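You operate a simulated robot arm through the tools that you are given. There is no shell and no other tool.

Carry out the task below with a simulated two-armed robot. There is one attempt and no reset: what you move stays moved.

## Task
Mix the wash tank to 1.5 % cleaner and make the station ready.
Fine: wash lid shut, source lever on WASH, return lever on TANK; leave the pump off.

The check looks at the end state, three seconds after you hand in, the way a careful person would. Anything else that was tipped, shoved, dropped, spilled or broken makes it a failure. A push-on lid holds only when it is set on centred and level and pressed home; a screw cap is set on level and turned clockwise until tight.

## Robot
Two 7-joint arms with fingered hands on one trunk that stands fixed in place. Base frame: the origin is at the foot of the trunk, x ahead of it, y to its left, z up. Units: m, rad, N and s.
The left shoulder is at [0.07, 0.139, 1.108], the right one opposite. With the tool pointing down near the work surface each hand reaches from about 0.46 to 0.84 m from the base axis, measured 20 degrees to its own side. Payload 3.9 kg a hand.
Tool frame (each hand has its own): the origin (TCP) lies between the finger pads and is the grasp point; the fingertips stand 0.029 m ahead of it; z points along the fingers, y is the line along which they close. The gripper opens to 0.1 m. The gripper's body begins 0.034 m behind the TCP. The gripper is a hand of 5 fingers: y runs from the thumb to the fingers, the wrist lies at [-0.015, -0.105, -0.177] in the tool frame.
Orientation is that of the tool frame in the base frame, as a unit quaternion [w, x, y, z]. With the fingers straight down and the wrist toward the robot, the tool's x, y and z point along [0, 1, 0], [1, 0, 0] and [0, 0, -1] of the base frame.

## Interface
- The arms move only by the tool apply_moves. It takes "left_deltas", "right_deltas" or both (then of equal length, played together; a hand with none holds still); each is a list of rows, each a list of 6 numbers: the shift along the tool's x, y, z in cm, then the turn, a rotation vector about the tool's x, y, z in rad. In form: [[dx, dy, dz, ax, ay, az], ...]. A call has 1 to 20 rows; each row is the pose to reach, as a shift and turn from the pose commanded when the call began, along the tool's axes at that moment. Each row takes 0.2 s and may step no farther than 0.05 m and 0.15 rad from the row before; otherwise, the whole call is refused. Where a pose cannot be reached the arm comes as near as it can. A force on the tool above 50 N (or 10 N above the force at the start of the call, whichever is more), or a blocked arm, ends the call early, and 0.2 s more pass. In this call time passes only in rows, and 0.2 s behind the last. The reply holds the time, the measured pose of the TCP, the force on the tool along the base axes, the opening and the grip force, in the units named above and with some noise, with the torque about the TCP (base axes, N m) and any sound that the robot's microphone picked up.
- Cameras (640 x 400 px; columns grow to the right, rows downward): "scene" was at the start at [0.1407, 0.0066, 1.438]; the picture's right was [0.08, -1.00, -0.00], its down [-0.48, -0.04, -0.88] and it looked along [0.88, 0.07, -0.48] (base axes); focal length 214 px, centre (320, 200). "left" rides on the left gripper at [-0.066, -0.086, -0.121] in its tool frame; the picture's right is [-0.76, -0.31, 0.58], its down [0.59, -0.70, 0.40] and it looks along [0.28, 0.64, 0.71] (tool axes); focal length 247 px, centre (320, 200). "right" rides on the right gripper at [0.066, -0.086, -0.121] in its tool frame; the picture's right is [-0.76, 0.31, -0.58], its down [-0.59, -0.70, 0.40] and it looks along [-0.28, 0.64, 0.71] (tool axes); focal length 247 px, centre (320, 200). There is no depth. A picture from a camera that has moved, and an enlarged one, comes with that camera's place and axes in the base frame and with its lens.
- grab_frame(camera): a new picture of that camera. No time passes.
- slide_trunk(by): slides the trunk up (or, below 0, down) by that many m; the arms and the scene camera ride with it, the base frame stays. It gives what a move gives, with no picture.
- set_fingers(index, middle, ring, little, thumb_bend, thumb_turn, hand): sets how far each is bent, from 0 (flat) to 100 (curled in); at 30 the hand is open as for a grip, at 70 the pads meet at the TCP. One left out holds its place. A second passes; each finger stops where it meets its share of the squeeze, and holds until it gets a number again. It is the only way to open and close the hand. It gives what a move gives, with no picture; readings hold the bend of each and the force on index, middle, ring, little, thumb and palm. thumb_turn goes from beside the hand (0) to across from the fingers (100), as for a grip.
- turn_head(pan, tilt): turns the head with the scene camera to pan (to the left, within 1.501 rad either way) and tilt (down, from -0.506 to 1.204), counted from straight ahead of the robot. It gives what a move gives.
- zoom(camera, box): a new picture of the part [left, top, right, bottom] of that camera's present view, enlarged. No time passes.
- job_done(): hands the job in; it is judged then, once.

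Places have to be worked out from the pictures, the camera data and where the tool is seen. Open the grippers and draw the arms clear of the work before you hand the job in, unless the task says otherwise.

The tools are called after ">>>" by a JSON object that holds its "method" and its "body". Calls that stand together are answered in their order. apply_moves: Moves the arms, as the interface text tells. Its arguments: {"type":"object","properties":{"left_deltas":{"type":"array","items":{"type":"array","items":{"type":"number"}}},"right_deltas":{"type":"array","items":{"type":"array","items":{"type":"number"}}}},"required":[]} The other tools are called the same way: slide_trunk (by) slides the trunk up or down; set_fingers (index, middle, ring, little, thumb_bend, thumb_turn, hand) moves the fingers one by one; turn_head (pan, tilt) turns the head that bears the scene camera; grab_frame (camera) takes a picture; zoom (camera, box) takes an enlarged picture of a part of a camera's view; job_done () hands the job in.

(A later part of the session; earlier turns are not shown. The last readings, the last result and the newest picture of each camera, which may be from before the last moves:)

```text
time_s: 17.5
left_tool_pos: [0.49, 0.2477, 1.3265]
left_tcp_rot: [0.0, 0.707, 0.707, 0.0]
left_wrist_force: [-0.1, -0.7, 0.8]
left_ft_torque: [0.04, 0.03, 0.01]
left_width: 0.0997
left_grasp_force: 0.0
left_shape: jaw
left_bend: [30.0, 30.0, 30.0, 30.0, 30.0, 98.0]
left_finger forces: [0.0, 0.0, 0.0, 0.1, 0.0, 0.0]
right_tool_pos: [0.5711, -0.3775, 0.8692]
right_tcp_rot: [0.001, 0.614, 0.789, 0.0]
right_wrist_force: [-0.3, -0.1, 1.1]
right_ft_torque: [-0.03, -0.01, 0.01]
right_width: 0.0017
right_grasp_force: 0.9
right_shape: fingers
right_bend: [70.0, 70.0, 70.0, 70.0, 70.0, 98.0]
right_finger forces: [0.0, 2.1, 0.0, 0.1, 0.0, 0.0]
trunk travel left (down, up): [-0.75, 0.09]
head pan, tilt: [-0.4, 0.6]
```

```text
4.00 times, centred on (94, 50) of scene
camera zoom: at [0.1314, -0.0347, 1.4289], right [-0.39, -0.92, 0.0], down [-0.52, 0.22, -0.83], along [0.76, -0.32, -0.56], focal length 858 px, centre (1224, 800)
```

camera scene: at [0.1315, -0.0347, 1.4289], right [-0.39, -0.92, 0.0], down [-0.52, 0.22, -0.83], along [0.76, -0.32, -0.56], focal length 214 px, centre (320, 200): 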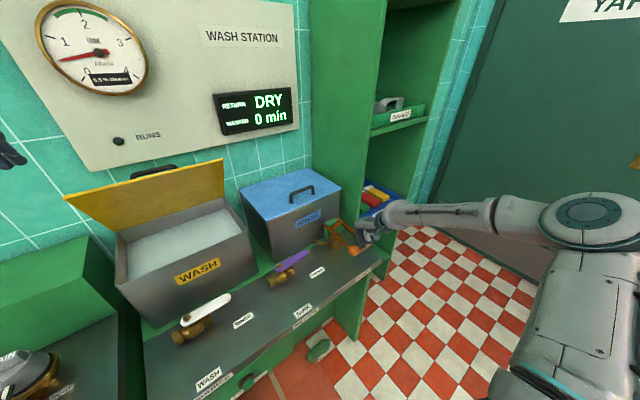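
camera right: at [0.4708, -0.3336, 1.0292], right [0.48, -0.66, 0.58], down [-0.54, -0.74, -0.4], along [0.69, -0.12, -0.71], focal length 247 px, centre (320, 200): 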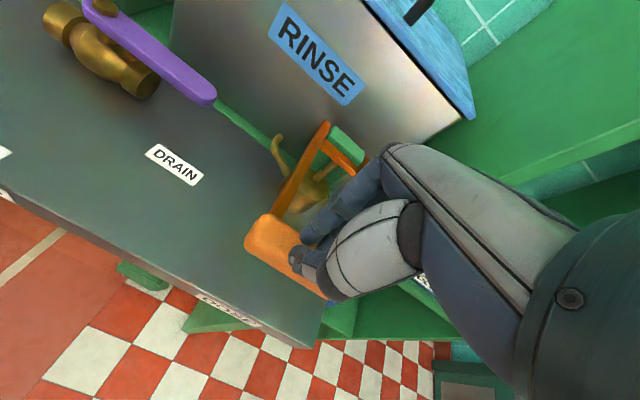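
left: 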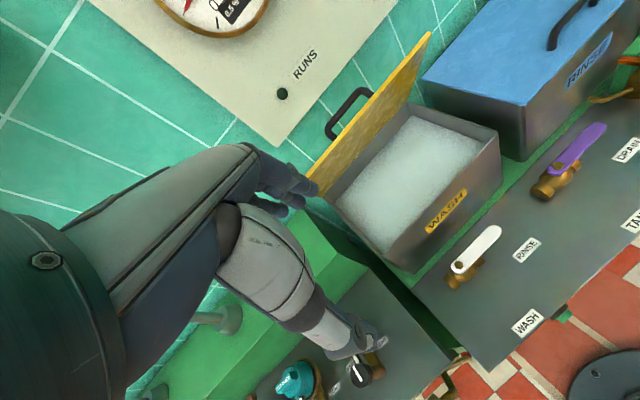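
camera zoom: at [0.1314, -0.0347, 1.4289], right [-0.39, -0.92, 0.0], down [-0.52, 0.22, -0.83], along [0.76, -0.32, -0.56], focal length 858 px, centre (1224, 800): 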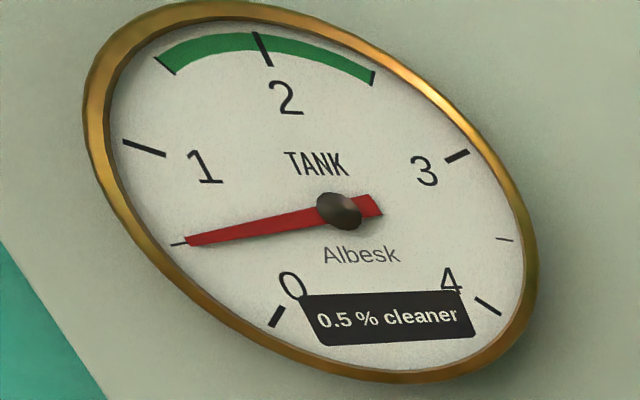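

The handle is moving down lightly; the gauge is still at 0.5 %. I keep pressing toward the end of the stroke.

>>> {"method": "apply_moves", "body": {"right_deltas": [[0, 0, 0.5, 0, 0, 0], [0, 0, 1.0, 0, 0, 0], [0, 0, 1.5, 0, 0, 0], [0, 0, 2.0, 0, 0, 0]]}}

>>> {"method": "zoom", "body": {"camera": "scene", "box": [296, 205, 392, 265]}}

>>> {"method": "zoom", "body": {"camera": "scene", "box": [30, 0, 158, 100]}}

```text
time_s: 18.5
left_tool_pos: [0.4902, 0.2472, 1.326]
left_tcp_rot: [0.0, 0.707, 0.707, 0.0]
left_wrist_force: [0.3, -0.6, -0.7]
left_ft_torque: [0.0, 0.01, -0.03]
left_width: 0.1
left_grasp_force: 0.2
left_shape: jaw
left_bend: [30.0, 30.0, 30.0, 30.0, 30.0, 98.0]
left_finger forces: [0.1, 0.0, 0.0, 0.1, 0.0, 0.0]
right_tool_pos: [0.5707, -0.3767, 0.85]
right_tcp_rot: [0.0, 0.615, 0.789, 0.0]
right_wrist_force: [-0.1, 0.3, 3.3]
right_ft_torque: [-0.01, -0.03, 0.0]
right_width: 0.0014
right_grasp_force: 1.1
right_shape: fingers
right_bend: [70.0, 71.0, 70.0, 70.0, 70.0, 98.0]
right_finger forces: [0.0, 2.9, 0.0, 0.0, 0.1, 0.0]
trunk travel left (down, up): [-0.75, 0.09]
head pan, tilt: [-0.4, 0.6]
```

```text
6.67 times, centred on (344, 235) of scene
camera zoom: at [0.1312, -0.0346, 1.4289], right [-0.39, -0.92, 0.0], down [-0.52, 0.22, -0.83], along [0.76, -0.32, -0.56], focal length 1430 px, centre (160, -33)
```

zoom: 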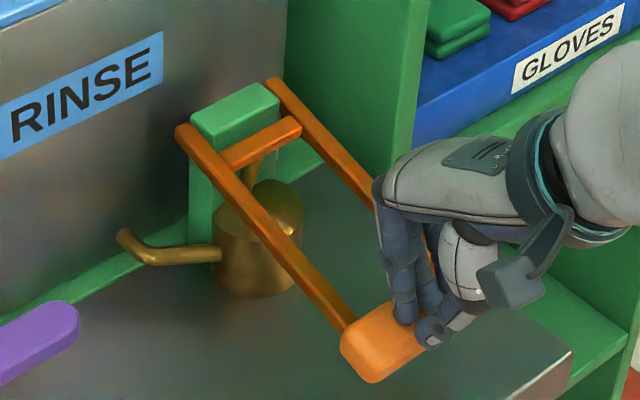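

```text
4.00 times, centred on (94, 50) of scene
camera zoom: at [0.1312, -0.0346, 1.4289], right [-0.39, -0.92, 0.0], down [-0.52, 0.22, -0.83], along [0.76, -0.32, -0.56], focal length 858 px, centre (1224, 800)
```

zoom: 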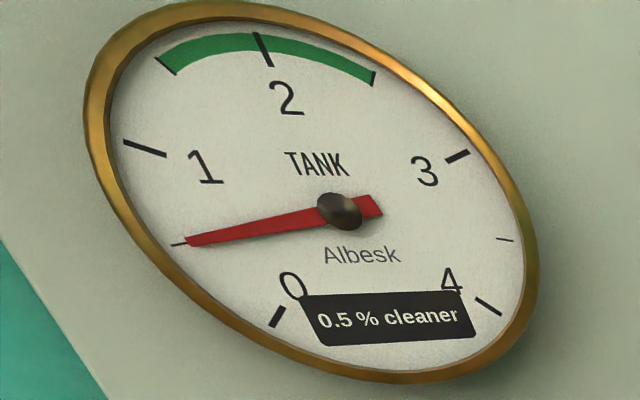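

The handle has a light spring and no stop yet. I continue the press in smaller increments, watching for the stop.

>>> {"method": "apply_moves", "body": {"right_deltas": [[0, 0, 0.5, 0, 0, 0], [0, 0, 1.0, 0, 0, 0], [0, 0, 1.5, 0, 0, 0], [0, 0.2, 2.0, 0, 0, 0]]}}

>>> {"method": "zoom", "body": {"camera": "scene", "box": [296, 205, 392, 265]}}

>>> {"method": "zoom", "body": {"camera": "scene", "box": [30, 0, 158, 100]}}

```text
time_s: 19.5
left_tool_pos: [0.4904, 0.2467, 1.3254]
left_tcp_rot: [0.001, 0.708, 0.707, 0.0]
left_wrist_force: [0.2, 0.0, 0.5]
left_ft_torque: [0.05, 0.0, 0.01]
left_width: 0.0998
left_grasp_force: 0.0
left_shape: jaw
left_bend: [30.0, 30.0, 30.0, 30.0, 30.0, 98.0]
left_finger forces: [0.0, 0.0, 0.0, 0.1, 0.1, 0.0]
right_tool_pos: [0.5729, -0.3776, 0.8292]
right_tcp_rot: [0.0, 0.615, 0.789, 0.0]
right_wrist_force: [-0.7, -0.3, 4.2]
right_ft_torque: [-0.01, -0.02, 0.0]
right_width: 0.001
right_grasp_force: 1.6
right_shape: fingers
right_bend: [70.0, 71.0, 70.0, 70.0, 70.0, 98.0]
right_finger forces: [2.1, 1.9, 0.0, 0.1, 0.1, 0.0]
trunk travel left (down, up): [-0.75, 0.09]
head pan, tilt: [-0.4, 0.6]
```

```text
6.67 times, centred on (344, 235) of scene
camera zoom: at [0.131, -0.0345, 1.429], right [-0.39, -0.92, 0.0], down [-0.52, 0.22, -0.83], along [0.76, -0.32, -0.56], focal length 1430 px, centre (160, -33)
```

zoom: 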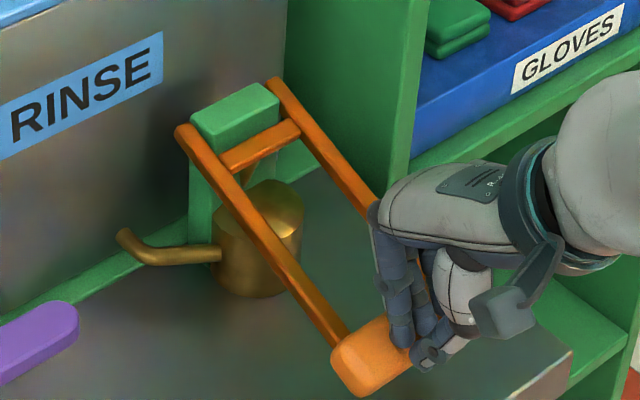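

```text
4.00 times, centred on (94, 50) of scene
camera zoom: at [0.131, -0.0345, 1.429], right [-0.39, -0.92, 0.0], down [-0.52, 0.22, -0.83], along [0.76, -0.32, -0.56], focal length 858 px, centre (1224, 800)
```

zoom: 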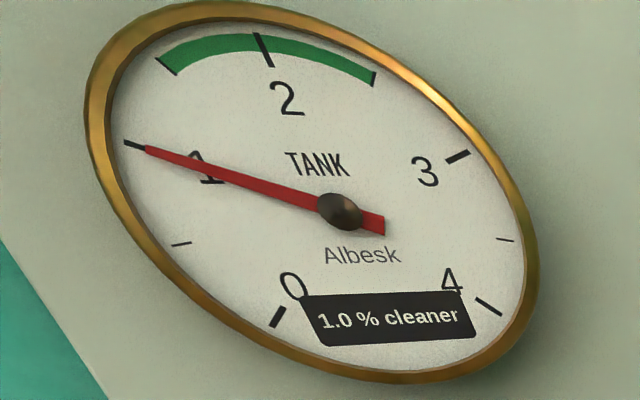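

One stroke raised the gauge to exactly 1.0 %, so each full stroke is 0.5 %. I raise the hand to let the handle return, then verify.

>>> {"method": "apply_moves", "body": {"right_deltas": [[0, -0.2, -1.0, 0, 0, 0], [0, -0.2, -2.0, 0, 0, 0], [0, -0.2, -3.0, 0, 0, 0], [0, -0.2, -4.0, 0, 0, 0], [0, -0.2, -5.0, 0, 0, 0], [0, -0.2, -6.0, 0, 0, 0], [0, -0.2, -7.0, 0, 0, 0], [0, -0.2, -8.0, 0, 0, 0], [0, -0.2, -9.0, 0, 0, 0]]}}

>>> {"method": "zoom", "body": {"camera": "scene", "box": [296, 195, 392, 255]}}

>>> {"method": "zoom", "body": {"camera": "scene", "box": [30, 0, 158, 100]}}

```text
time_s: 21.5
left_tool_pos: [0.4894, 0.2477, 1.3256]
left_tcp_rot: [0.0, 0.707, 0.707, 0.0]
left_wrist_force: [0.1, 0.0, 0.6]
left_ft_torque: [-0.02, -0.03, 0.03]
left_width: 0.0998
left_grasp_force: 0.0
left_shape: jaw
left_bend: [30.0, 30.0, 30.0, 30.0, 30.0, 98.0]
left_finger forces: [0.0, 0.1, 0.0, 0.1, 0.0, 0.0]
right_tool_pos: [0.5702, -0.3769, 0.9197]
right_tcp_rot: [0.0, 0.614, 0.789, 0.0]
right_wrist_force: [-0.5, -0.4, 0.1]
right_ft_torque: [0.04, -0.02, 0.01]
right_width: 0.0013
right_grasp_force: 0.0
right_shape: fingers
right_bend: [70.0, 70.0, 70.0, 70.0, 70.0, 98.0]
right_finger forces: [0.1, 0.0, 0.0, 0.0, 0.1, 0.0]
trunk travel left (down, up): [-0.75, 0.09]
head pan, tilt: [-0.4, 0.6]
```

```text
6.67 times, centred on (344, 225) of scene
camera zoom: at [0.1312, -0.0345, 1.4289], right [-0.39, -0.92, 0.0], down [-0.52, 0.22, -0.83], along [0.76, -0.32, -0.56], focal length 1430 px, centre (160, 33)
```

zoom: 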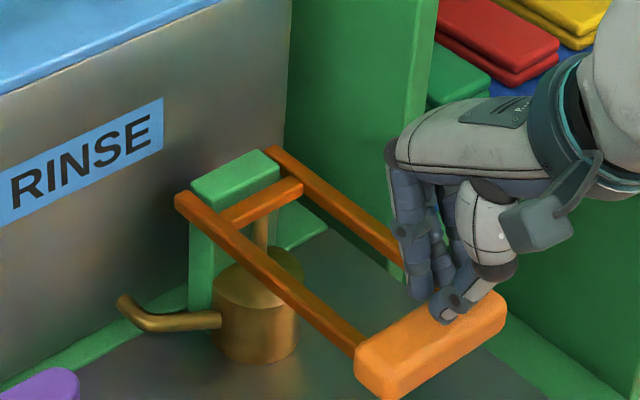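

```text
4.00 times, centred on (94, 50) of scene
camera zoom: at [0.1312, -0.0345, 1.4289], right [-0.39, -0.92, 0.0], down [-0.52, 0.22, -0.83], along [0.76, -0.32, -0.56], focal length 858 px, centre (1224, 800)
```

zoom: 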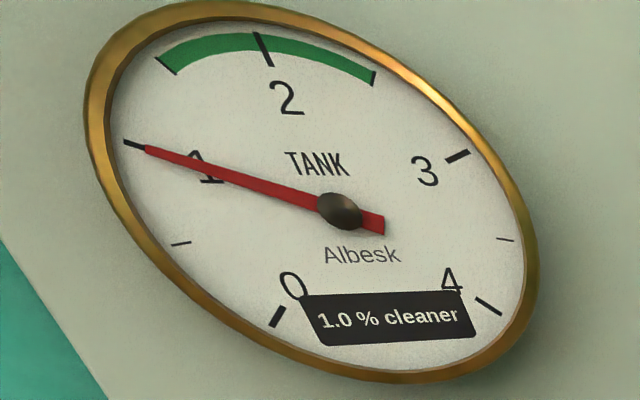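

The handle sprang back level and the gauge holds 1.0 %. I give the second full stroke the same way.

>>> {"method": "apply_moves", "body": {"right_deltas": [[0, 0, 1.0, 0, 0, 0], [0, 0, 2.0, 0, 0, 0], [0, 0, 3.0, 0, 0, 0], [0, 0, 4.0, 0, 0, 0], [0, 0, 5.0, 0, 0, 0], [0, 0, 6.0, 0, 0, 0], [0, 0, 7.0, 0, 0, 0], [0, 0.1, 8.0, 0, 0, 0], [0, 0.2, 8.6, 0, 0, 0], [0, 0.2, 9.1, 0, 0, 0]]}}

>>> {"method": "zoom", "body": {"camera": "scene", "box": [30, 0, 158, 100]}}

>>> {"method": "zoom", "body": {"camera": "scene", "box": [296, 205, 392, 265]}}

```text
time_s: 23.7
left_tool_pos: [0.4896, 0.2472, 1.3262]
left_tcp_rot: [0.0, 0.707, 0.707, 0.0]
left_wrist_force: [0.0, 0.2, 0.3]
left_ft_torque: [-0.01, 0.0, 0.0]
left_width: 0.0996
left_grasp_force: 0.0
left_shape: jaw
left_bend: [30.0, 30.0, 30.0, 30.0, 30.0, 98.0]
left_finger forces: [0.0, 0.0, 0.0, 0.1, 0.0, 0.1]
right_tool_pos: [0.5714, -0.3779, 0.8288]
right_tcp_rot: [0.0, 0.614, 0.789, 0.0]
right_wrist_force: [-0.9, 0.7, 4.2]
right_ft_torque: [0.0, -0.01, -0.02]
right_width: 0.0008
right_grasp_force: 2.1
right_shape: fingers
right_bend: [70.0, 71.0, 70.0, 70.0, 70.0, 98.0]
right_finger forces: [2.1, 2.1, 0.0, 0.1, 0.0, 0.0]
trunk travel left (down, up): [-0.75, 0.09]
head pan, tilt: [-0.4, 0.6]
```

```text
4.00 times, centred on (94, 50) of scene
camera zoom: at [0.1308, -0.0345, 1.429], right [-0.39, -0.92, 0.0], down [-0.52, 0.22, -0.83], along [0.76, -0.32, -0.56], focal length 858 px, centre (1224, 800)
```

zoom: 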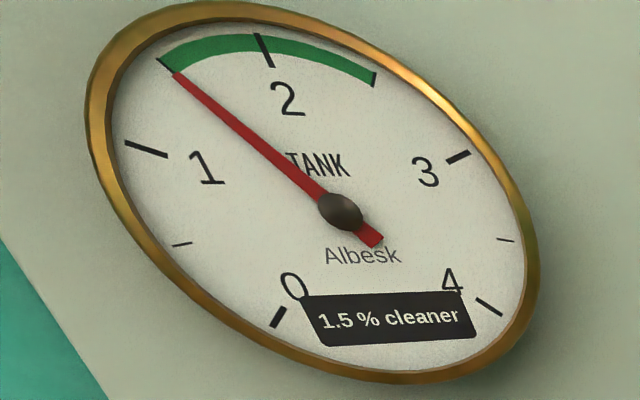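

```text
6.67 times, centred on (344, 235) of scene
camera zoom: at [0.1308, -0.0345, 1.429], right [-0.39, -0.92, 0.0], down [-0.52, 0.22, -0.83], along [0.76, -0.32, -0.56], focal length 1430 px, centre (160, -33)
```

zoom: 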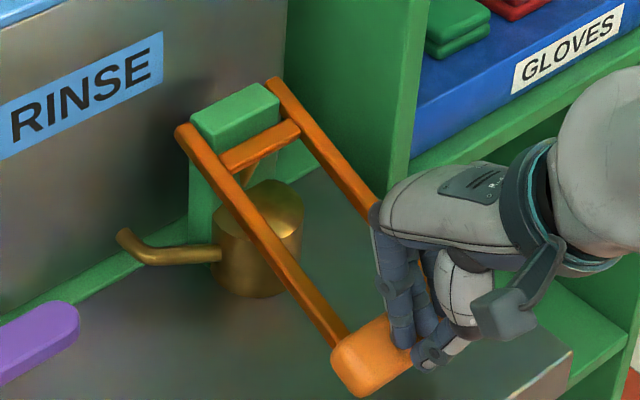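

The gauge shows 1.5 %. I lift the hand off slowly and well clear of the pump so the handle returns without another stroke.

>>> {"method": "apply_moves", "body": {"right_deltas": [[0, -0.2, -1.0, 0, 0, 0], [0, -0.2, -2.0, 0, 0, 0], [0, -0.2, -3.0, 0, 0, 0], [0, -0.2, -4.0, 0, 0, 0], [0, -0.2, -5.0, 0, 0, 0], [0, -0.2, -6.0, 0, 0, 0], [0, -0.2, -7.0, 0, 0, 0], [0, -0.2, -8.0, 0, 0, 0], [0, -0.2, -9.0, 0, 0, 0], [0, -0.2, -11.0, 0, 0, 0], [0, -0.2, -14.0, 0, 0, 0], [0, -0.2, -17.0, 0, 0, 0], [0, -0.2, -20.0, 0, 0, 0]]}}

>>> {"method": "grab_frame", "body": {"camera": "scene"}}

>>> {"method": "zoom", "body": {"camera": "scene", "box": [30, 0, 158, 100]}}

>>> {"method": "grab_frame", "body": {"camera": "right"}}

```text
time_s: 26.5
left_tool_pos: [0.4899, 0.2462, 1.3253]
left_tcp_rot: [0.001, 0.707, 0.707, 0.001]
left_wrist_force: [-0.4, 0.6, 0.2]
left_ft_torque: [-0.01, -0.01, -0.04]
left_width: 0.0997
left_grasp_force: 0.1
left_shape: jaw
left_bend: [30.0, 30.0, 30.0, 30.0, 30.0, 98.0]
left_finger forces: [0.0, 0.0, 0.0, 0.0, 0.0, 0.1]
right_tool_pos: [0.5727, -0.3765, 1.0293]
right_tcp_rot: [0.0, 0.615, 0.789, 0.001]
right_wrist_force: [0.0, 1.3, 0.3]
right_ft_torque: [-0.02, 0.01, 0.02]
right_width: 0.0012
right_grasp_force: 0.1
right_shape: fingers
right_bend: [70.0, 70.0, 70.0, 70.0, 70.0, 98.0]
right_finger forces: [0.0, 0.1, 0.0, 0.1, 0.0, 0.0]
trunk travel left (down, up): [-0.75, 0.09]
head pan, tilt: [-0.4, 0.6]
```

```text
taken
camera scene: at [0.1306, -0.0342, 1.4289], right [-0.39, -0.92, 0.0], down [-0.52, 0.22, -0.83], along [0.76, -0.32, -0.56], focal length 214 px, centre (320, 200)
```

scene: 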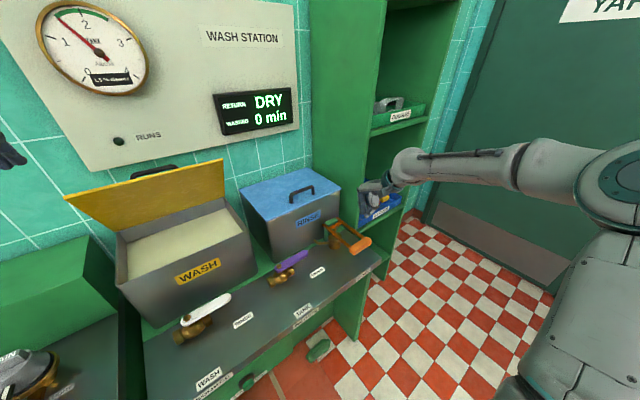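

```text
4.00 times, centred on (94, 50) of scene
camera zoom: at [0.1306, -0.0342, 1.4289], right [-0.39, -0.92, 0.0], down [-0.52, 0.22, -0.83], along [0.76, -0.32, -0.56], focal length 858 px, centre (1224, 800)
```

zoom: 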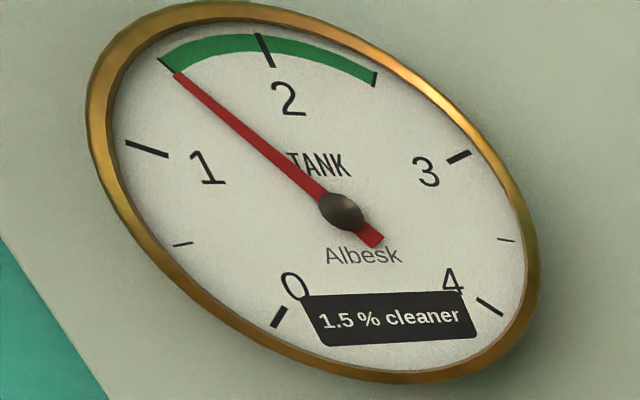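

```text
taken
camera right: at [0.4723, -0.3338, 1.1499], right [0.48, -0.66, 0.58], down [-0.54, -0.74, -0.4], along [0.69, -0.12, -0.71], focal length 247 px, centre (320, 200)
```

right: 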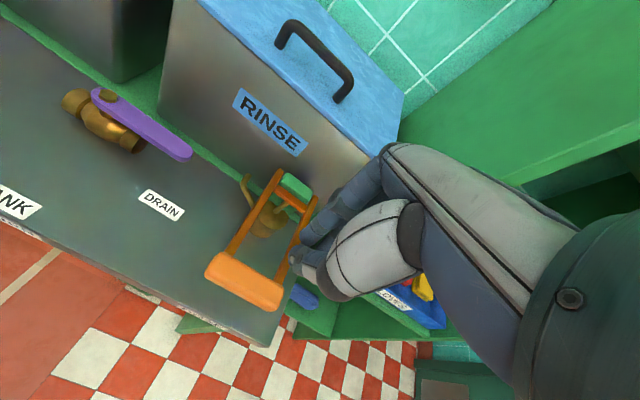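

Cleaner is at 1.5 % and the handle is back up. The return lever pivots at about (0.633, -0.091, 0.82) with its tip at (0.663, -0.205, 0.81), so I want a single finger as a pusher; I curl the others and look at the hand.

>>> {"method": "set_fingers", "body": {"hand": "right", "index": 45, "middle": 100, "ring": 100, "little": 100, "thumb_bend": 30, "thumb_turn": 0}}

>>> {"method": "grab_frame", "body": {"camera": "right"}}

>>> {"method": "zoom", "body": {"camera": "scene", "box": [330, 130, 442, 200]}}

>>> {"method": "grab_frame", "body": {"camera": "left"}}

```text
time_s: 27.5
left_tool_pos: [0.4895, 0.2467, 1.3246]
left_tcp_rot: [0.0, 0.707, 0.707, 0.0]
left_wrist_force: [0.2, 0.0, 0.6]
left_ft_torque: [-0.02, 0.04, 0.01]
left_width: 0.0998
left_grasp_force: 0.1
left_shape: jaw
left_bend: [30.0, 30.0, 30.0, 30.0, 30.0, 98.0]
left_finger forces: [0.0, 0.0, 0.0, 0.0, 0.0, 0.0]
right_tool_pos: [0.5734, -0.3781, 1.0289]
right_tcp_rot: [0.0, 0.615, 0.789, 0.0]
right_wrist_force: [0.5, -0.2, 0.0]
right_ft_torque: [0.0, -0.03, 0.0]
right_width: 0.1294
right_grasp_force: 0.1
right_shape: fingers
right_bend: [45.0, 100.0, 100.0, 100.0, 30.0, 0.0]
right_finger forces: [0.1, 0.0, 0.0, 0.0, 0.0, 0.1]
trunk travel left (down, up): [-0.75, 0.09]
head pan, tilt: [-0.4, 0.6]
```

```text
taken
camera right: at [0.4728, -0.3342, 1.1493], right [0.48, -0.66, 0.58], down [-0.54, -0.74, -0.4], along [0.69, -0.12, -0.71], focal length 247 px, centre (320, 200)
```

right: 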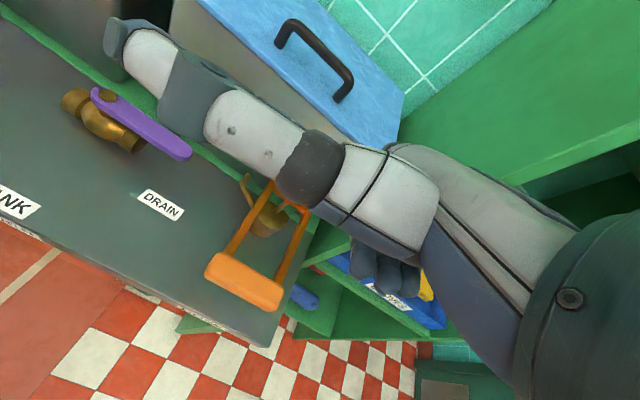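

```text
5.71 times, centred on (386, 165) of scene
camera zoom: at [0.1313, -0.0348, 1.4289], right [-0.39, -0.92, 0.0], down [-0.52, 0.22, -0.83], along [0.76, -0.32, -0.56], focal length 1226 px, centre (-57, 400)
```

zoom: 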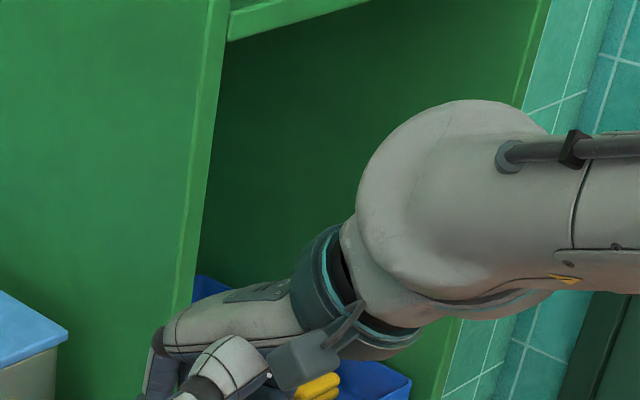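

```text
taken
camera left: at [0.4042, 0.182, 1.4469], right [-0.31, -0.76, -0.58], down [-0.7, 0.59, -0.4], along [0.64, 0.28, -0.71], focal length 247 px, centre (320, 200)
```

left: 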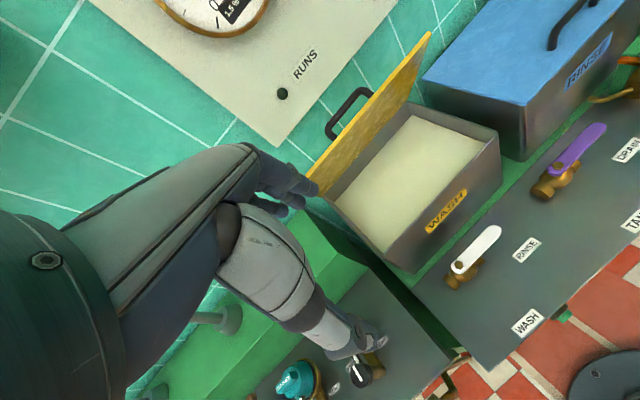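

The thumb swung out sideways, which is not helpful. I turn it back across and view the index finger again.

>>> {"method": "set_fingers", "body": {"hand": "right", "index": 45, "thumb_bend": 10, "thumb_turn": 98}}

>>> {"method": "grab_frame", "body": {"camera": "right"}}

>>> {"method": "zoom", "body": {"camera": "scene", "box": [330, 170, 410, 220]}}

```text
time_s: 28.5
left_tool_pos: [0.4897, 0.2464, 1.3251]
left_tcp_rot: [0.0, 0.707, 0.707, 0.0]
left_wrist_force: [-0.4, -0.8, 0.0]
left_ft_torque: [0.01, -0.02, -0.01]
left_width: 0.0996
left_grasp_force: 0.0
left_shape: jaw
left_bend: [30.0, 30.0, 30.0, 30.0, 30.0, 98.0]
left_finger forces: [0.0, 0.1, 0.0, 0.0, 0.0, 0.0]
right_tool_pos: [0.5735, -0.3781, 1.0285]
right_tcp_rot: [-0.001, 0.614, 0.789, 0.0]
right_wrist_force: [-0.4, 0.7, 0.3]
right_ft_torque: [-0.04, 0.0, -0.01]
right_width: 0.0875
right_grasp_force: 0.0
right_shape: fingers
right_bend: [45.0, 100.0, 100.0, 100.0, 10.0, 94.0]
right_finger forces: [0.0, 0.1, 0.0, 0.0, 0.0, 0.1]
trunk travel left (down, up): [-0.75, 0.09]
head pan, tilt: [-0.4, 0.6]
```

```text
taken
camera right: at [0.4729, -0.3343, 1.1492], right [0.48, -0.66, 0.58], down [-0.54, -0.74, -0.4], along [0.69, -0.12, -0.71], focal length 247 px, centre (320, 200)
```

right: 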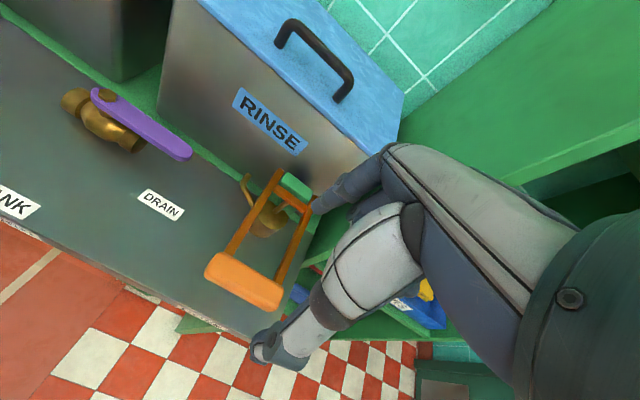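

```text
8.00 times, centred on (370, 195) of scene
camera zoom: at [0.1314, -0.0349, 1.4289], right [-0.39, -0.92, 0.0], down [-0.52, 0.22, -0.83], along [0.76, -0.32, -0.56], focal length 1716 px, centre (-80, 240)
```

zoom: 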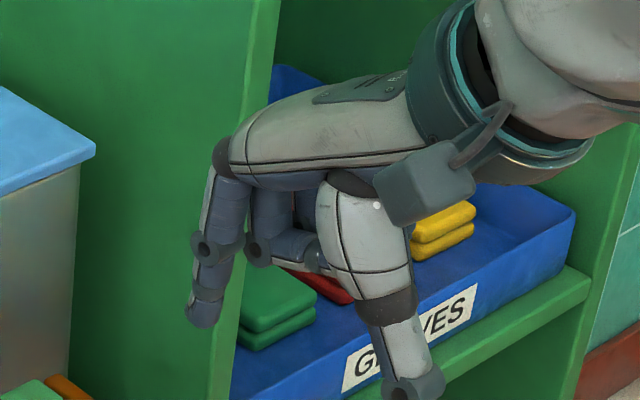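

The index fingertip hangs about 4 cm ahead and 3 cm below the TCP, with the others clear. I move it over to just behind the purple lever's end, staying high first.

>>> {"method": "apply_moves", "body": {"right_deltas": [[3.4, 2.4, 0, 0, 0, 0], [6.7, 4.9, 0, 0, 0, 0], [10.1, 7.3, 0, 0, 0, 0], [13.4, 9.8, 0, 0, 0, 0], [16.8, 12.2, 0, 0, 0, 0], [16.8, 12.2, 4.0, 0, 0, 0], [16.8, 12.2, 8.0, 0, 0, 0], [16.8, 12.2, 12.0, 0, 0, 0]]}}

>>> {"method": "grab_frame", "body": {"camera": "right"}}

>>> {"method": "zoom", "body": {"camera": "scene", "box": [230, 190, 358, 270]}}

>>> {"method": "zoom", "body": {"camera": "left", "box": [480, 50, 640, 200]}}

```text
time_s: 30.3
left_tool_pos: [0.4906, 0.2469, 1.3245]
left_tcp_rot: [0.0, 0.707, 0.707, 0.0]
left_wrist_force: [-0.3, -0.2, 0.3]
left_ft_torque: [-0.01, -0.01, -0.03]
left_width: 0.0998
left_grasp_force: 0.1
left_shape: jaw
left_bend: [30.0, 30.0, 30.0, 30.0, 30.0, 98.0]
left_finger forces: [0.0, 0.1, 0.0, 0.1, 0.1, 0.1]
right_tool_pos: [0.6494, -0.182, 0.9065]
right_tcp_rot: [0.0, 0.614, 0.789, 0.001]
right_wrist_force: [0.5, -0.3, 0.2]
right_ft_torque: [0.02, 0.01, 0.01]
right_width: 0.0874
right_grasp_force: 0.0
right_shape: fingers
right_bend: [45.0, 100.0, 100.0, 100.0, 10.0, 94.0]
right_finger forces: [0.0, 0.1, 0.1, 0.0, 0.0, 0.0]
trunk travel left (down, up): [-0.75, 0.09]
head pan, tilt: [-0.4, 0.6]
```

```text
taken
camera right: at [0.5503, -0.1395, 1.0277], right [0.48, -0.66, 0.58], down [-0.54, -0.74, -0.4], along [0.69, -0.12, -0.71], focal length 247 px, centre (320, 200)
```

right: 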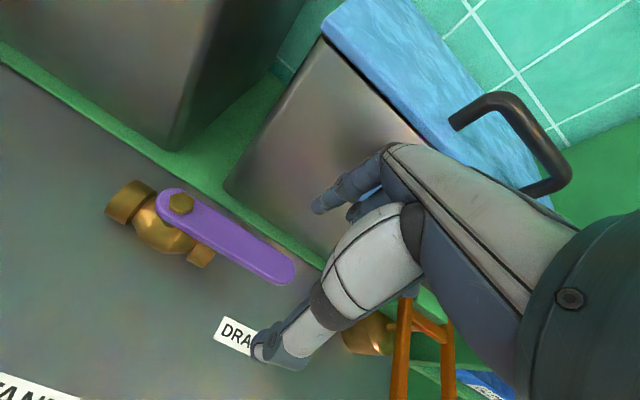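

```text
5.00 times, centred on (294, 230) of scene
camera zoom: at [0.1326, -0.035, 1.4288], right [-0.39, -0.92, 0.0], down [-0.52, 0.22, -0.82], along [0.76, -0.32, -0.57], focal length 1072 px, centre (450, 50)
```

zoom: 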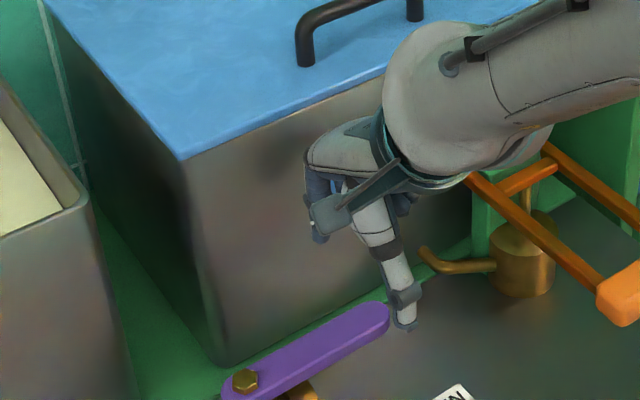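

```text
2.67 times, centred on (560, 125) of left
camera zoom: at [0.4055, 0.1817, 1.4465], right [-0.31, -0.76, -0.58], down [-0.7, 0.59, -0.4], along [0.64, 0.28, -0.71], focal length 659 px, centre (-320, 400)
```

zoom: 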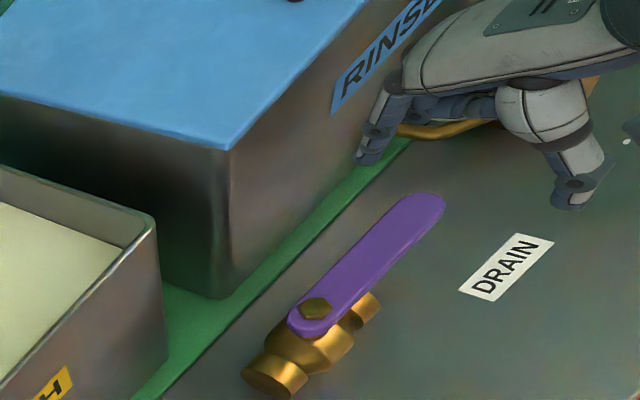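

The left camera shows the index tip about 3 cm behind the purple lever, with clearance to the rinse tank. I lower it to lever height.

>>> {"method": "apply_moves", "body": {"right_deltas": [[0, 0, 2.5, 0, 0, 0], [0, 0, 5.0, 0, 0, 0], [0, 0, 7.0, 0, 0, 0], [0, 0, 8.5, 0, 0, 0], [0, 0, 9.3, 0, 0, 0]]}}

>>> {"method": "zoom", "body": {"camera": "left", "box": [480, 50, 640, 200]}}

>>> {"method": "zoom", "body": {"camera": "scene", "box": [230, 200, 358, 280]}}

>>> {"method": "grab_frame", "body": {"camera": "right"}}

```text
time_s: 31.5
left_tool_pos: [0.4898, 0.2473, 1.3253]
left_tcp_rot: [0.0, 0.707, 0.707, -0.001]
left_wrist_force: [0.0, -1.5, -0.5]
left_ft_torque: [-0.01, 0.01, 0.0]
left_width: 0.0999
left_grasp_force: 0.1
left_shape: jaw
left_bend: [30.0, 30.0, 30.0, 30.0, 30.0, 98.0]
left_finger forces: [0.0, 0.0, 0.1, 0.0, 0.0, 0.0]
right_tool_pos: [0.6471, -0.1857, 0.8153]
right_tcp_rot: [0.0, 0.614, 0.789, 0.0]
right_wrist_force: [0.5, 0.7, -0.6]
right_ft_torque: [0.0, 0.01, -0.01]
right_width: 0.0875
right_grasp_force: 0.2
right_shape: fingers
right_bend: [45.0, 100.0, 100.0, 100.0, 10.0, 94.0]
right_finger forces: [0.0, 0.0, 0.0, 0.0, 0.0, 0.0]
trunk travel left (down, up): [-0.75, 0.09]
head pan, tilt: [-0.4, 0.6]
```

```text
2.67 times, centred on (560, 125) of left
camera zoom: at [0.4043, 0.1818, 1.4469], right [-0.31, -0.76, -0.58], down [-0.7, 0.59, -0.4], along [0.64, 0.28, -0.71], focal length 659 px, centre (-320, 400)
```

zoom: 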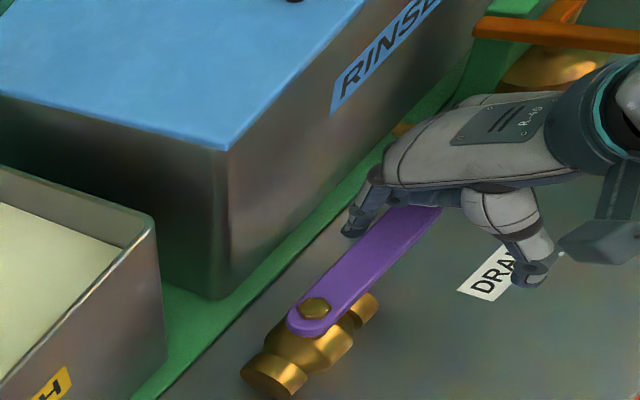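

```text
5.00 times, centred on (294, 240) of scene
camera zoom: at [0.1314, -0.035, 1.4289], right [-0.39, -0.92, 0.0], down [-0.52, 0.22, -0.83], along [0.76, -0.32, -0.56], focal length 1072 px, centre (450, 0)
```

zoom: 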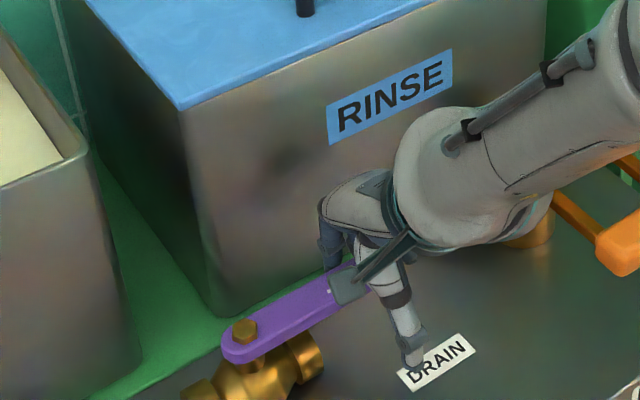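

```text
taken
camera right: at [0.5474, -0.1421, 0.9351], right [0.48, -0.66, 0.58], down [-0.54, -0.74, -0.4], along [0.69, -0.12, -0.71], focal length 247 px, centre (320, 200)
```

right: 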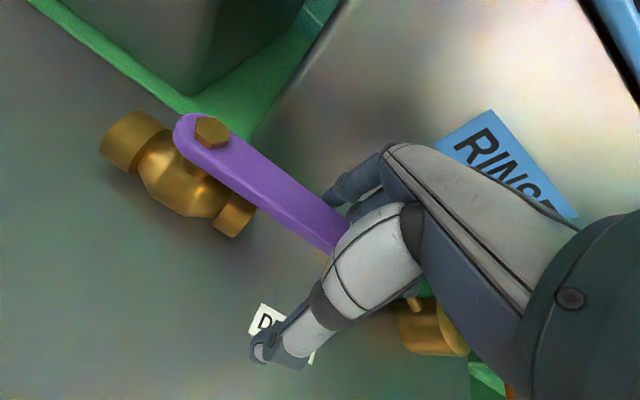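

The index tip is just behind the lever at about z 0.795. I lower 0.6 cm more for better overlap and check for contact force.

>>> {"method": "apply_moves", "body": {"right_deltas": [[0, 0, 0.3, 0, 0, 0], [0, 0, 0.6, 0, 0, 0]]}}

```text
time_s: 32.1
left_tool_pos: [0.4885, 0.248, 1.325]
left_tcp_rot: [0.0, 0.707, 0.707, 0.0]
left_wrist_force: [-0.6, 0.1, -0.1]
left_ft_torque: [0.01, -0.01, -0.02]
left_width: 0.0996
left_grasp_force: 0.1
left_shape: jaw
left_bend: [30.0, 30.0, 30.0, 30.0, 30.0, 98.0]
left_finger forces: [0.0, 0.0, 0.0, 0.1, 0.0, 0.0]
right_tool_pos: [0.6479, -0.1856, 0.8092]
right_tcp_rot: [0.0, 0.615, 0.789, 0.0]
right_wrist_force: [0.6, -0.2, 2.6]
right_ft_torque: [-0.03, -0.06, -0.02]
right_width: 0.0877
right_grasp_force: 0.6
right_shape: fingers
right_bend: [45.0, 100.0, 100.0, 100.0, 10.0, 94.0]
right_finger forces: [0.0, 1.8, 0.0, 0.0, 0.0, 0.1]
trunk travel left (down, up): [-0.75, 0.09]
head pan, tilt: [-0.4, 0.6]
```

The curled middle finger touched the lever's top (1.8 N), so I lift 0.4 cm and then sweep the index in an arc around the pivot to bring the lever toward TANK, first half way.

>>> {"method": "apply_moves", "body": {"right_deltas": [[0, 0, -0.4, 0, 0, 0], [-0.32, -1.14, -0.4, 0, 0, 0], [-0.48, -2.17, -0.4, 0, 0, 0], [-0.5, -3.21, -0.4, 0, 0, 0], [-0.38, -4.39, -0.4, 0, 0, 0], [-0.09, -5.54, -0.4, 0, 0, 0], [0.35, -6.64, -0.4, 0, 0, 0]]}}

>>> {"method": "zoom", "body": {"camera": "left", "box": [480, 50, 640, 200]}}

>>> {"method": "grab_frame", "body": {"camera": "right"}}

```text
time_s: 33.7
left_tool_pos: [0.4898, 0.2478, 1.3253]
left_tcp_rot: [0.0, 0.707, 0.707, 0.0]
left_wrist_force: [0.8, 0.3, 0.1]
left_ft_torque: [0.0, 0.04, 0.0]
left_width: 0.0999
left_grasp_force: 0.1
left_shape: jaw
left_bend: [30.0, 30.0, 30.0, 30.0, 30.0, 98.0]
left_finger forces: [0.0, 0.0, 0.1, 0.0, 0.1, 0.0]
right_tool_pos: [0.5835, -0.1972, 0.8138]
right_tcp_rot: [-0.001, 0.613, 0.79, 0.001]
right_wrist_force: [1.9, -0.1, -0.6]
right_ft_torque: [-0.01, 0.0, -0.04]
right_width: 0.0896
right_grasp_force: 1.1
right_shape: fingers
right_bend: [44.0, 100.0, 100.0, 100.0, 10.0, 94.0]
right_finger forces: [1.5, 0.0, 0.0, 0.0, 0.0, 0.0]
trunk travel left (down, up): [-0.75, 0.09]
head pan, tilt: [-0.4, 0.6]
```

```text
2.67 times, centred on (560, 125) of left
camera zoom: at [0.4044, 0.1821, 1.4468], right [-0.31, -0.76, -0.58], down [-0.7, 0.59, -0.4], along [0.64, 0.28, -0.71], focal length 659 px, centre (-320, 400)
```

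zoom: 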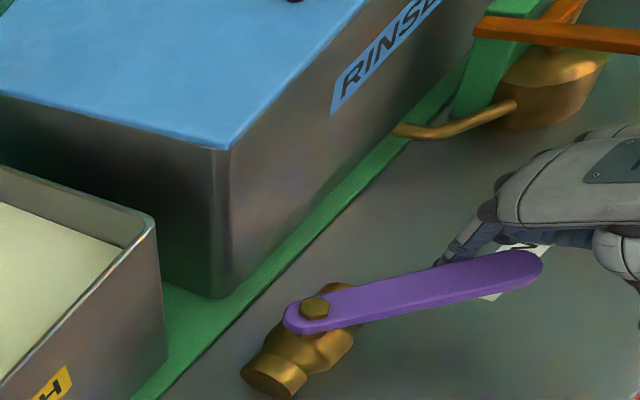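

```text
taken
camera right: at [0.4831, -0.153, 0.9339], right [0.48, -0.66, 0.58], down [-0.54, -0.74, -0.4], along [0.69, -0.12, -0.71], focal length 247 px, centre (320, 200)
```

right: 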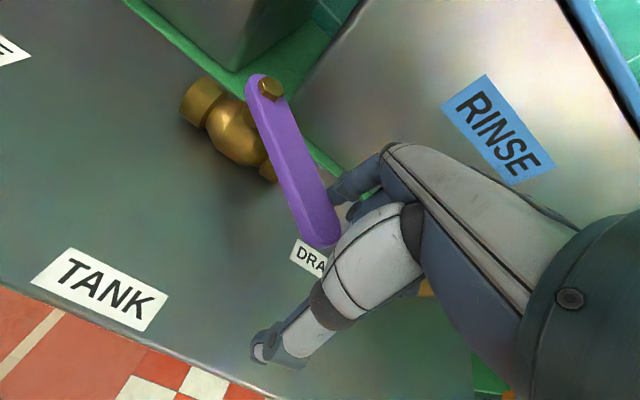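

The lever has turned about 40° and follows the finger. I continue the arc toward TANK.

>>> {"method": "apply_moves", "body": {"right_deltas": [[0.59, -1.02, 0, 0, 0, 0], [1.32, -1.96, 0, 0, 0, 0], [2.18, -2.78, 0, 0, 0, 0], [3.14, -3.48, 0, 0, 0, 0], [4.18, -4.04, 0, 0, 0, 0], [5.1, -4.4, 0, 0, 0, 0]]}}

>>> {"method": "zoom", "body": {"camera": "left", "box": [480, 50, 640, 250]}}

>>> {"method": "grab_frame", "body": {"camera": "right"}}

>>> {"method": "zoom", "body": {"camera": "scene", "box": [230, 210, 358, 330]}}

```text
time_s: 35.1
left_tool_pos: [0.4894, 0.2479, 1.3257]
left_tcp_rot: [0.0, 0.707, 0.707, 0.0]
left_wrist_force: [-0.6, 0.1, -0.6]
left_ft_torque: [0.02, 0.02, -0.02]
left_width: 0.0999
left_grasp_force: 0.1
left_shape: jaw
left_bend: [30.0, 30.0, 30.0, 30.0, 30.0, 98.0]
left_finger forces: [0.0, 0.1, 0.1, 0.0, 0.2, 0.1]
right_tool_pos: [0.528, -0.1591, 0.8127]
right_tcp_rot: [0.0, 0.615, 0.789, 0.0]
right_wrist_force: [1.8, -0.8, 0.2]
right_ft_torque: [0.0, 0.02, -0.07]
right_width: 0.089
right_grasp_force: 0.6
right_shape: fingers
right_bend: [44.0, 100.0, 100.0, 100.0, 10.0, 94.0]
right_finger forces: [1.4, 0.1, 0.0, 0.0, 0.0, 0.0]
trunk travel left (down, up): [-0.75, 0.09]
head pan, tilt: [-0.4, 0.6]
```

```text
2.00 times, centred on (560, 150) of left
camera zoom: at [0.4045, 0.1821, 1.4468], right [-0.31, -0.76, -0.58], down [-0.7, 0.59, -0.4], along [0.64, 0.28, -0.71], focal length 494 px, centre (-160, 300)
```

zoom: 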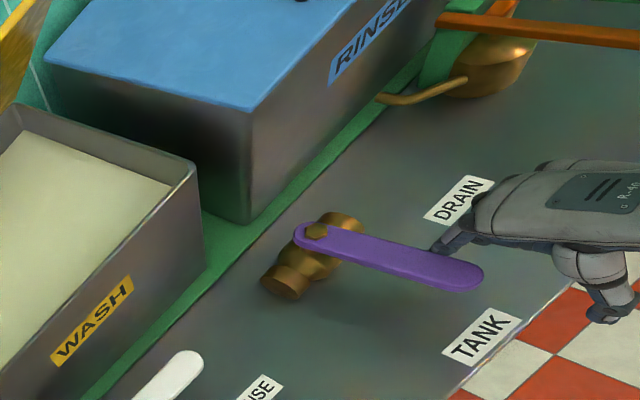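

```text
taken
camera right: at [0.4288, -0.1151, 0.9334], right [0.48, -0.66, 0.58], down [-0.54, -0.74, -0.4], along [0.69, -0.12, -0.71], focal length 247 px, centre (320, 200)
```

right: 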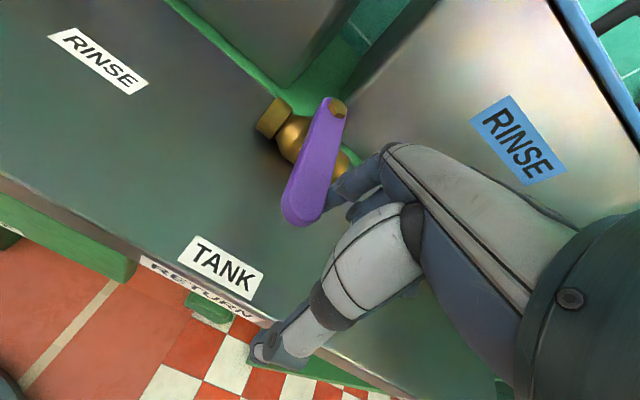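

```text
3.33 times, centred on (294, 270) of scene
camera zoom: at [0.1316, -0.0347, 1.4289], right [-0.39, -0.92, 0.0], down [-0.52, 0.22, -0.83], along [0.76, -0.32, -0.56], focal length 715 px, centre (407, -33)
```

zoom: 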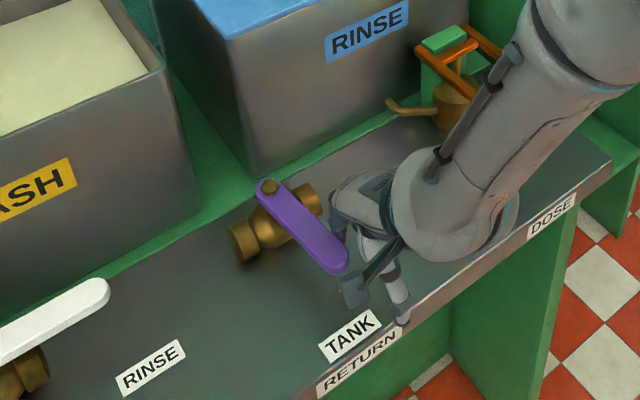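

The lever is about 10° short of square-on to TANK. I keep pushing left in small steps until it meets its stop.

>>> {"method": "apply_moves", "body": {"right_deltas": [[0.4, -0.1, 0, 0, 0, 0], [0.8, -0.2, 0, 0, 0, 0], [1.2, -0.25, 0, 0, 0, 0], [1.6, -0.3, 0, 0, 0, 0]]}}

>>> {"method": "zoom", "body": {"camera": "left", "box": [480, 50, 640, 250]}}

>>> {"method": "zoom", "body": {"camera": "scene", "box": [230, 210, 358, 330]}}

```text
time_s: 36.1
left_tool_pos: [0.4907, 0.2447, 1.3255]
left_tcp_rot: [-0.001, 0.707, 0.707, 0.001]
left_wrist_force: [-0.8, 0.8, -0.5]
left_ft_torque: [-0.01, 0.03, 0.0]
left_width: 0.0998
left_grasp_force: 0.0
left_shape: jaw
left_bend: [30.0, 30.0, 30.0, 30.0, 30.0, 98.0]
left_finger forces: [0.0, 0.1, 0.0, 0.0, 0.0, 0.1]
right_tool_pos: [0.5214, -0.1464, 0.8114]
right_tcp_rot: [0.0, 0.616, 0.788, 0.002]
right_wrist_force: [3.4, -10.1, 0.3]
right_ft_torque: [0.03, -0.04, -0.38]
right_width: 0.089
right_grasp_force: 5.3
right_shape: fingers
right_bend: [44.0, 100.0, 100.0, 100.0, 10.0, 94.0]
right_finger forces: [10.6, 0.1, 0.0, 0.0, 0.1, 0.0]
trunk travel left (down, up): [-0.75, 0.09]
head pan, tilt: [-0.4, 0.6]
```

```text
2.00 times, centred on (560, 150) of left
camera zoom: at [0.4054, 0.1796, 1.4468], right [-0.31, -0.76, -0.58], down [-0.7, 0.59, -0.4], along [0.64, 0.28, -0.71], focal length 494 px, centre (-160, 300)
```

zoom: 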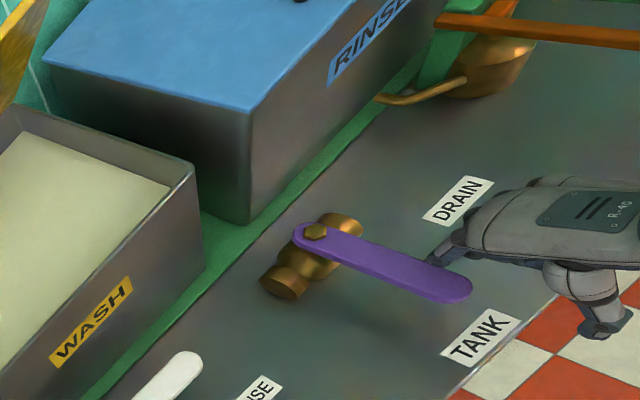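

```text
3.33 times, centred on (294, 270) of scene
camera zoom: at [0.1323, -0.037, 1.4287], right [-0.39, -0.92, 0.0], down [-0.52, 0.22, -0.82], along [0.76, -0.32, -0.57], focal length 715 px, centre (407, -33)
```

zoom: 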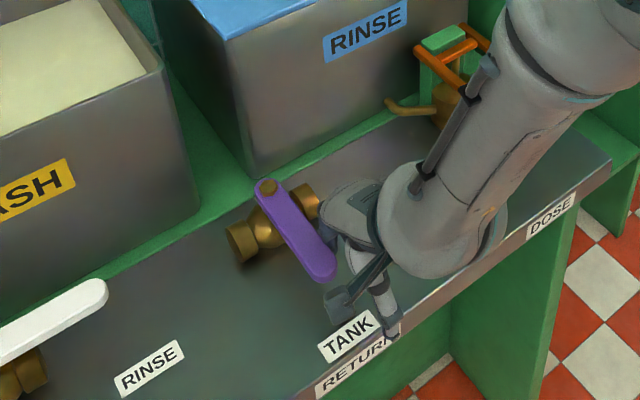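

The index force jumped to 10 N: the lever is at its TANK stop. I back the finger off to the right and lift clear.

>>> {"method": "apply_moves", "body": {"right_deltas": [[-1.0, 0.1, 0, 0, 0, 0], [-2.5, 0.1, 0, 0, 0, 0], [-3.0, 0, -3.0, 0, 0, 0], [-3.0, 0, -7.0, 0, 0, 0], [-3.0, 0, -11.0, 0, 0, 0], [-4.0, -2, -15.0, 0, 0, 0], [-7.0, -4, -18.0, 0, 0, 0], [-10.0, -6, -21.0, 0, 0, 0]]}}

>>> {"method": "turn_head", "body": {"pan": 0.1, "tilt": 0.6}}

>>> {"method": "grab_frame", "body": {"camera": "scene"}}

>>> {"method": "grab_frame", "body": {"camera": "left"}}

>>> {"method": "grab_frame", "body": {"camera": "right"}}

```text
time_s: 37.9
left_tool_pos: [0.4907, 0.248, 1.3254]
left_tcp_rot: [0.0, 0.707, 0.707, 0.0]
left_wrist_force: [0.0, -0.7, 0.3]
left_ft_torque: [-0.01, 0.04, -0.01]
left_width: 0.0997
left_grasp_force: 0.0
left_shape: jaw
left_bend: [30.0, 30.0, 30.0, 30.0, 30.0, 98.0]
left_finger forces: [0.0, 0.0, 0.0, 0.0, 0.0, 0.0]
right_tool_pos: [0.506, -0.2059, 0.9785]
right_tcp_rot: [0.0, 0.615, 0.789, 0.0]
right_wrist_force: [0.0, -0.2, 0.1]
right_ft_torque: [-0.03, 0.03, 0.02]
right_width: 0.088
right_grasp_force: 0.0
right_shape: fingers
right_bend: [45.0, 100.0, 100.0, 100.0, 10.0, 94.0]
right_finger forces: [0.0, 0.0, 0.1, 0.1, 0.0, 0.0]
right hand out of reach, approached as far as the arm can: row 7, 8
trunk travel left (down, up): [-0.75, 0.09]
head pan, tilt: [-0.4, 0.6]
```

```text
time_s: 38.8
left_tool_pos: [0.4907, 0.247, 1.3249]
left_tcp_rot: [0.0, 0.707, 0.707, 0.0]
left_wrist_force: [0.3, 0.5, -0.2]
left_ft_torque: [-0.01, 0.0, -0.01]
left_width: 0.0996
left_grasp_force: 0.0
left_shape: jaw
left_bend: [30.0, 30.0, 30.0, 30.0, 30.0, 98.0]
left_finger forces: [0.1, 0.0, 0.0, 0.0, 0.0, 0.0]
right_tool_pos: [0.5038, -0.2067, 0.9773]
right_tcp_rot: [0.0, 0.614, 0.789, 0.0]
right_wrist_force: [-0.6, 0.2, 0.8]
right_ft_torque: [-0.05, 0.0, 0.0]
right_width: 0.0878
right_grasp_force: 0.1
right_shape: fingers
right_bend: [45.0, 100.0, 100.0, 100.0, 10.0, 94.0]
right_finger forces: [0.0, 0.1, 0.1, 0.1, 0.1, 0.0]
trunk travel left (down, up): [-0.75, 0.09]
head pan, tilt: [0.099, 0.6]
```

```text
taken
camera scene: at [0.1382, 0.0081, 1.4289], right [0.1, -1.0, 0.0], down [-0.56, -0.06, -0.82], along [0.82, 0.08, -0.57], focal length 214 px, centre (320, 200)
```

scene: 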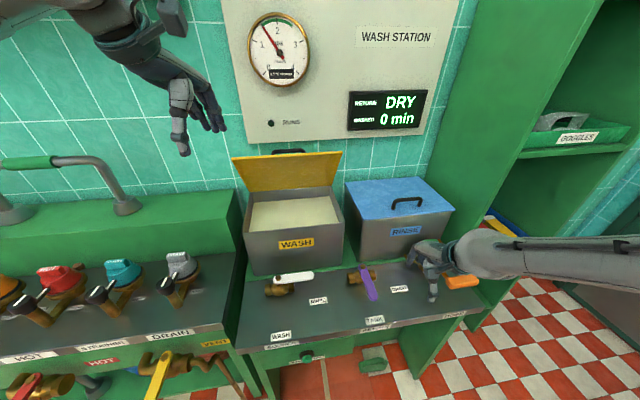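

```text
taken
camera left: at [0.4046, 0.1818, 1.4468], right [-0.31, -0.76, -0.58], down [-0.7, 0.59, -0.4], along [0.64, 0.28, -0.71], focal length 247 px, centre (320, 200)
```

left: 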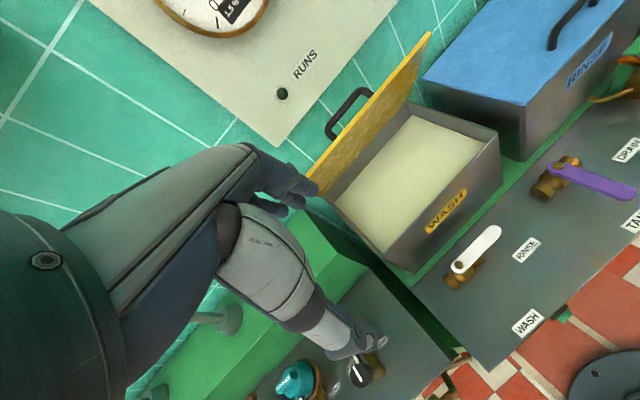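

```text
taken
camera right: at [0.4054, -0.1634, 1.0985], right [0.48, -0.66, 0.58], down [-0.54, -0.74, -0.4], along [0.69, -0.12, -0.71], focal length 247 px, centre (320, 200)
```

right: 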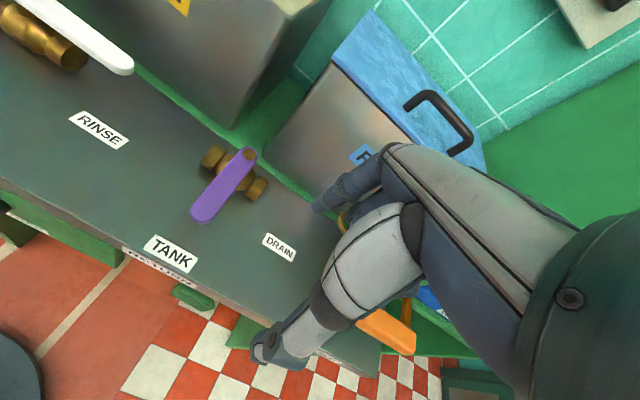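

The purple lever points at TANK. For the white lever I'll reuse the right index the same way; first a small move back into clear reach to settle where the commanded pose is.

>>> {"method": "apply_moves", "body": {"right_deltas": [[3.0, 2.0, 0, 0, 0, 0], [6.0, 4.0, 0, 0, 0, 0], [9.0, 6.0, 0, 0, 0, 0]]}}

```text
time_s: 39.6
left_tool_pos: [0.49, 0.2488, 1.3247]
left_tcp_rot: [0.0, 0.707, 0.707, -0.001]
left_wrist_force: [0.3, 0.7, 0.0]
left_ft_torque: [-0.04, 0.02, 0.01]
left_width: 0.0999
left_grasp_force: 0.0
left_shape: jaw
left_bend: [30.0, 30.0, 30.0, 30.0, 30.0, 98.0]
left_finger forces: [0.0, 0.1, 0.1, 0.1, 0.0, 0.0]
right_tool_pos: [0.5415, -0.1024, 0.9773]
right_tcp_rot: [0.0, 0.615, 0.788, -0.001]
right_wrist_force: [-0.4, -0.2, -0.5]
right_ft_torque: [-0.01, 0.0, -0.01]
right_width: 0.0879
right_grasp_force: 0.1
right_shape: fingers
right_bend: [45.0, 100.0, 100.0, 100.0, 10.0, 94.0]
right_finger forces: [0.1, 0.1, 0.0, 0.0, 0.1, 0.0]
trunk travel left (down, up): [-0.75, 0.09]
head pan, tilt: [0.099, 0.6]
```

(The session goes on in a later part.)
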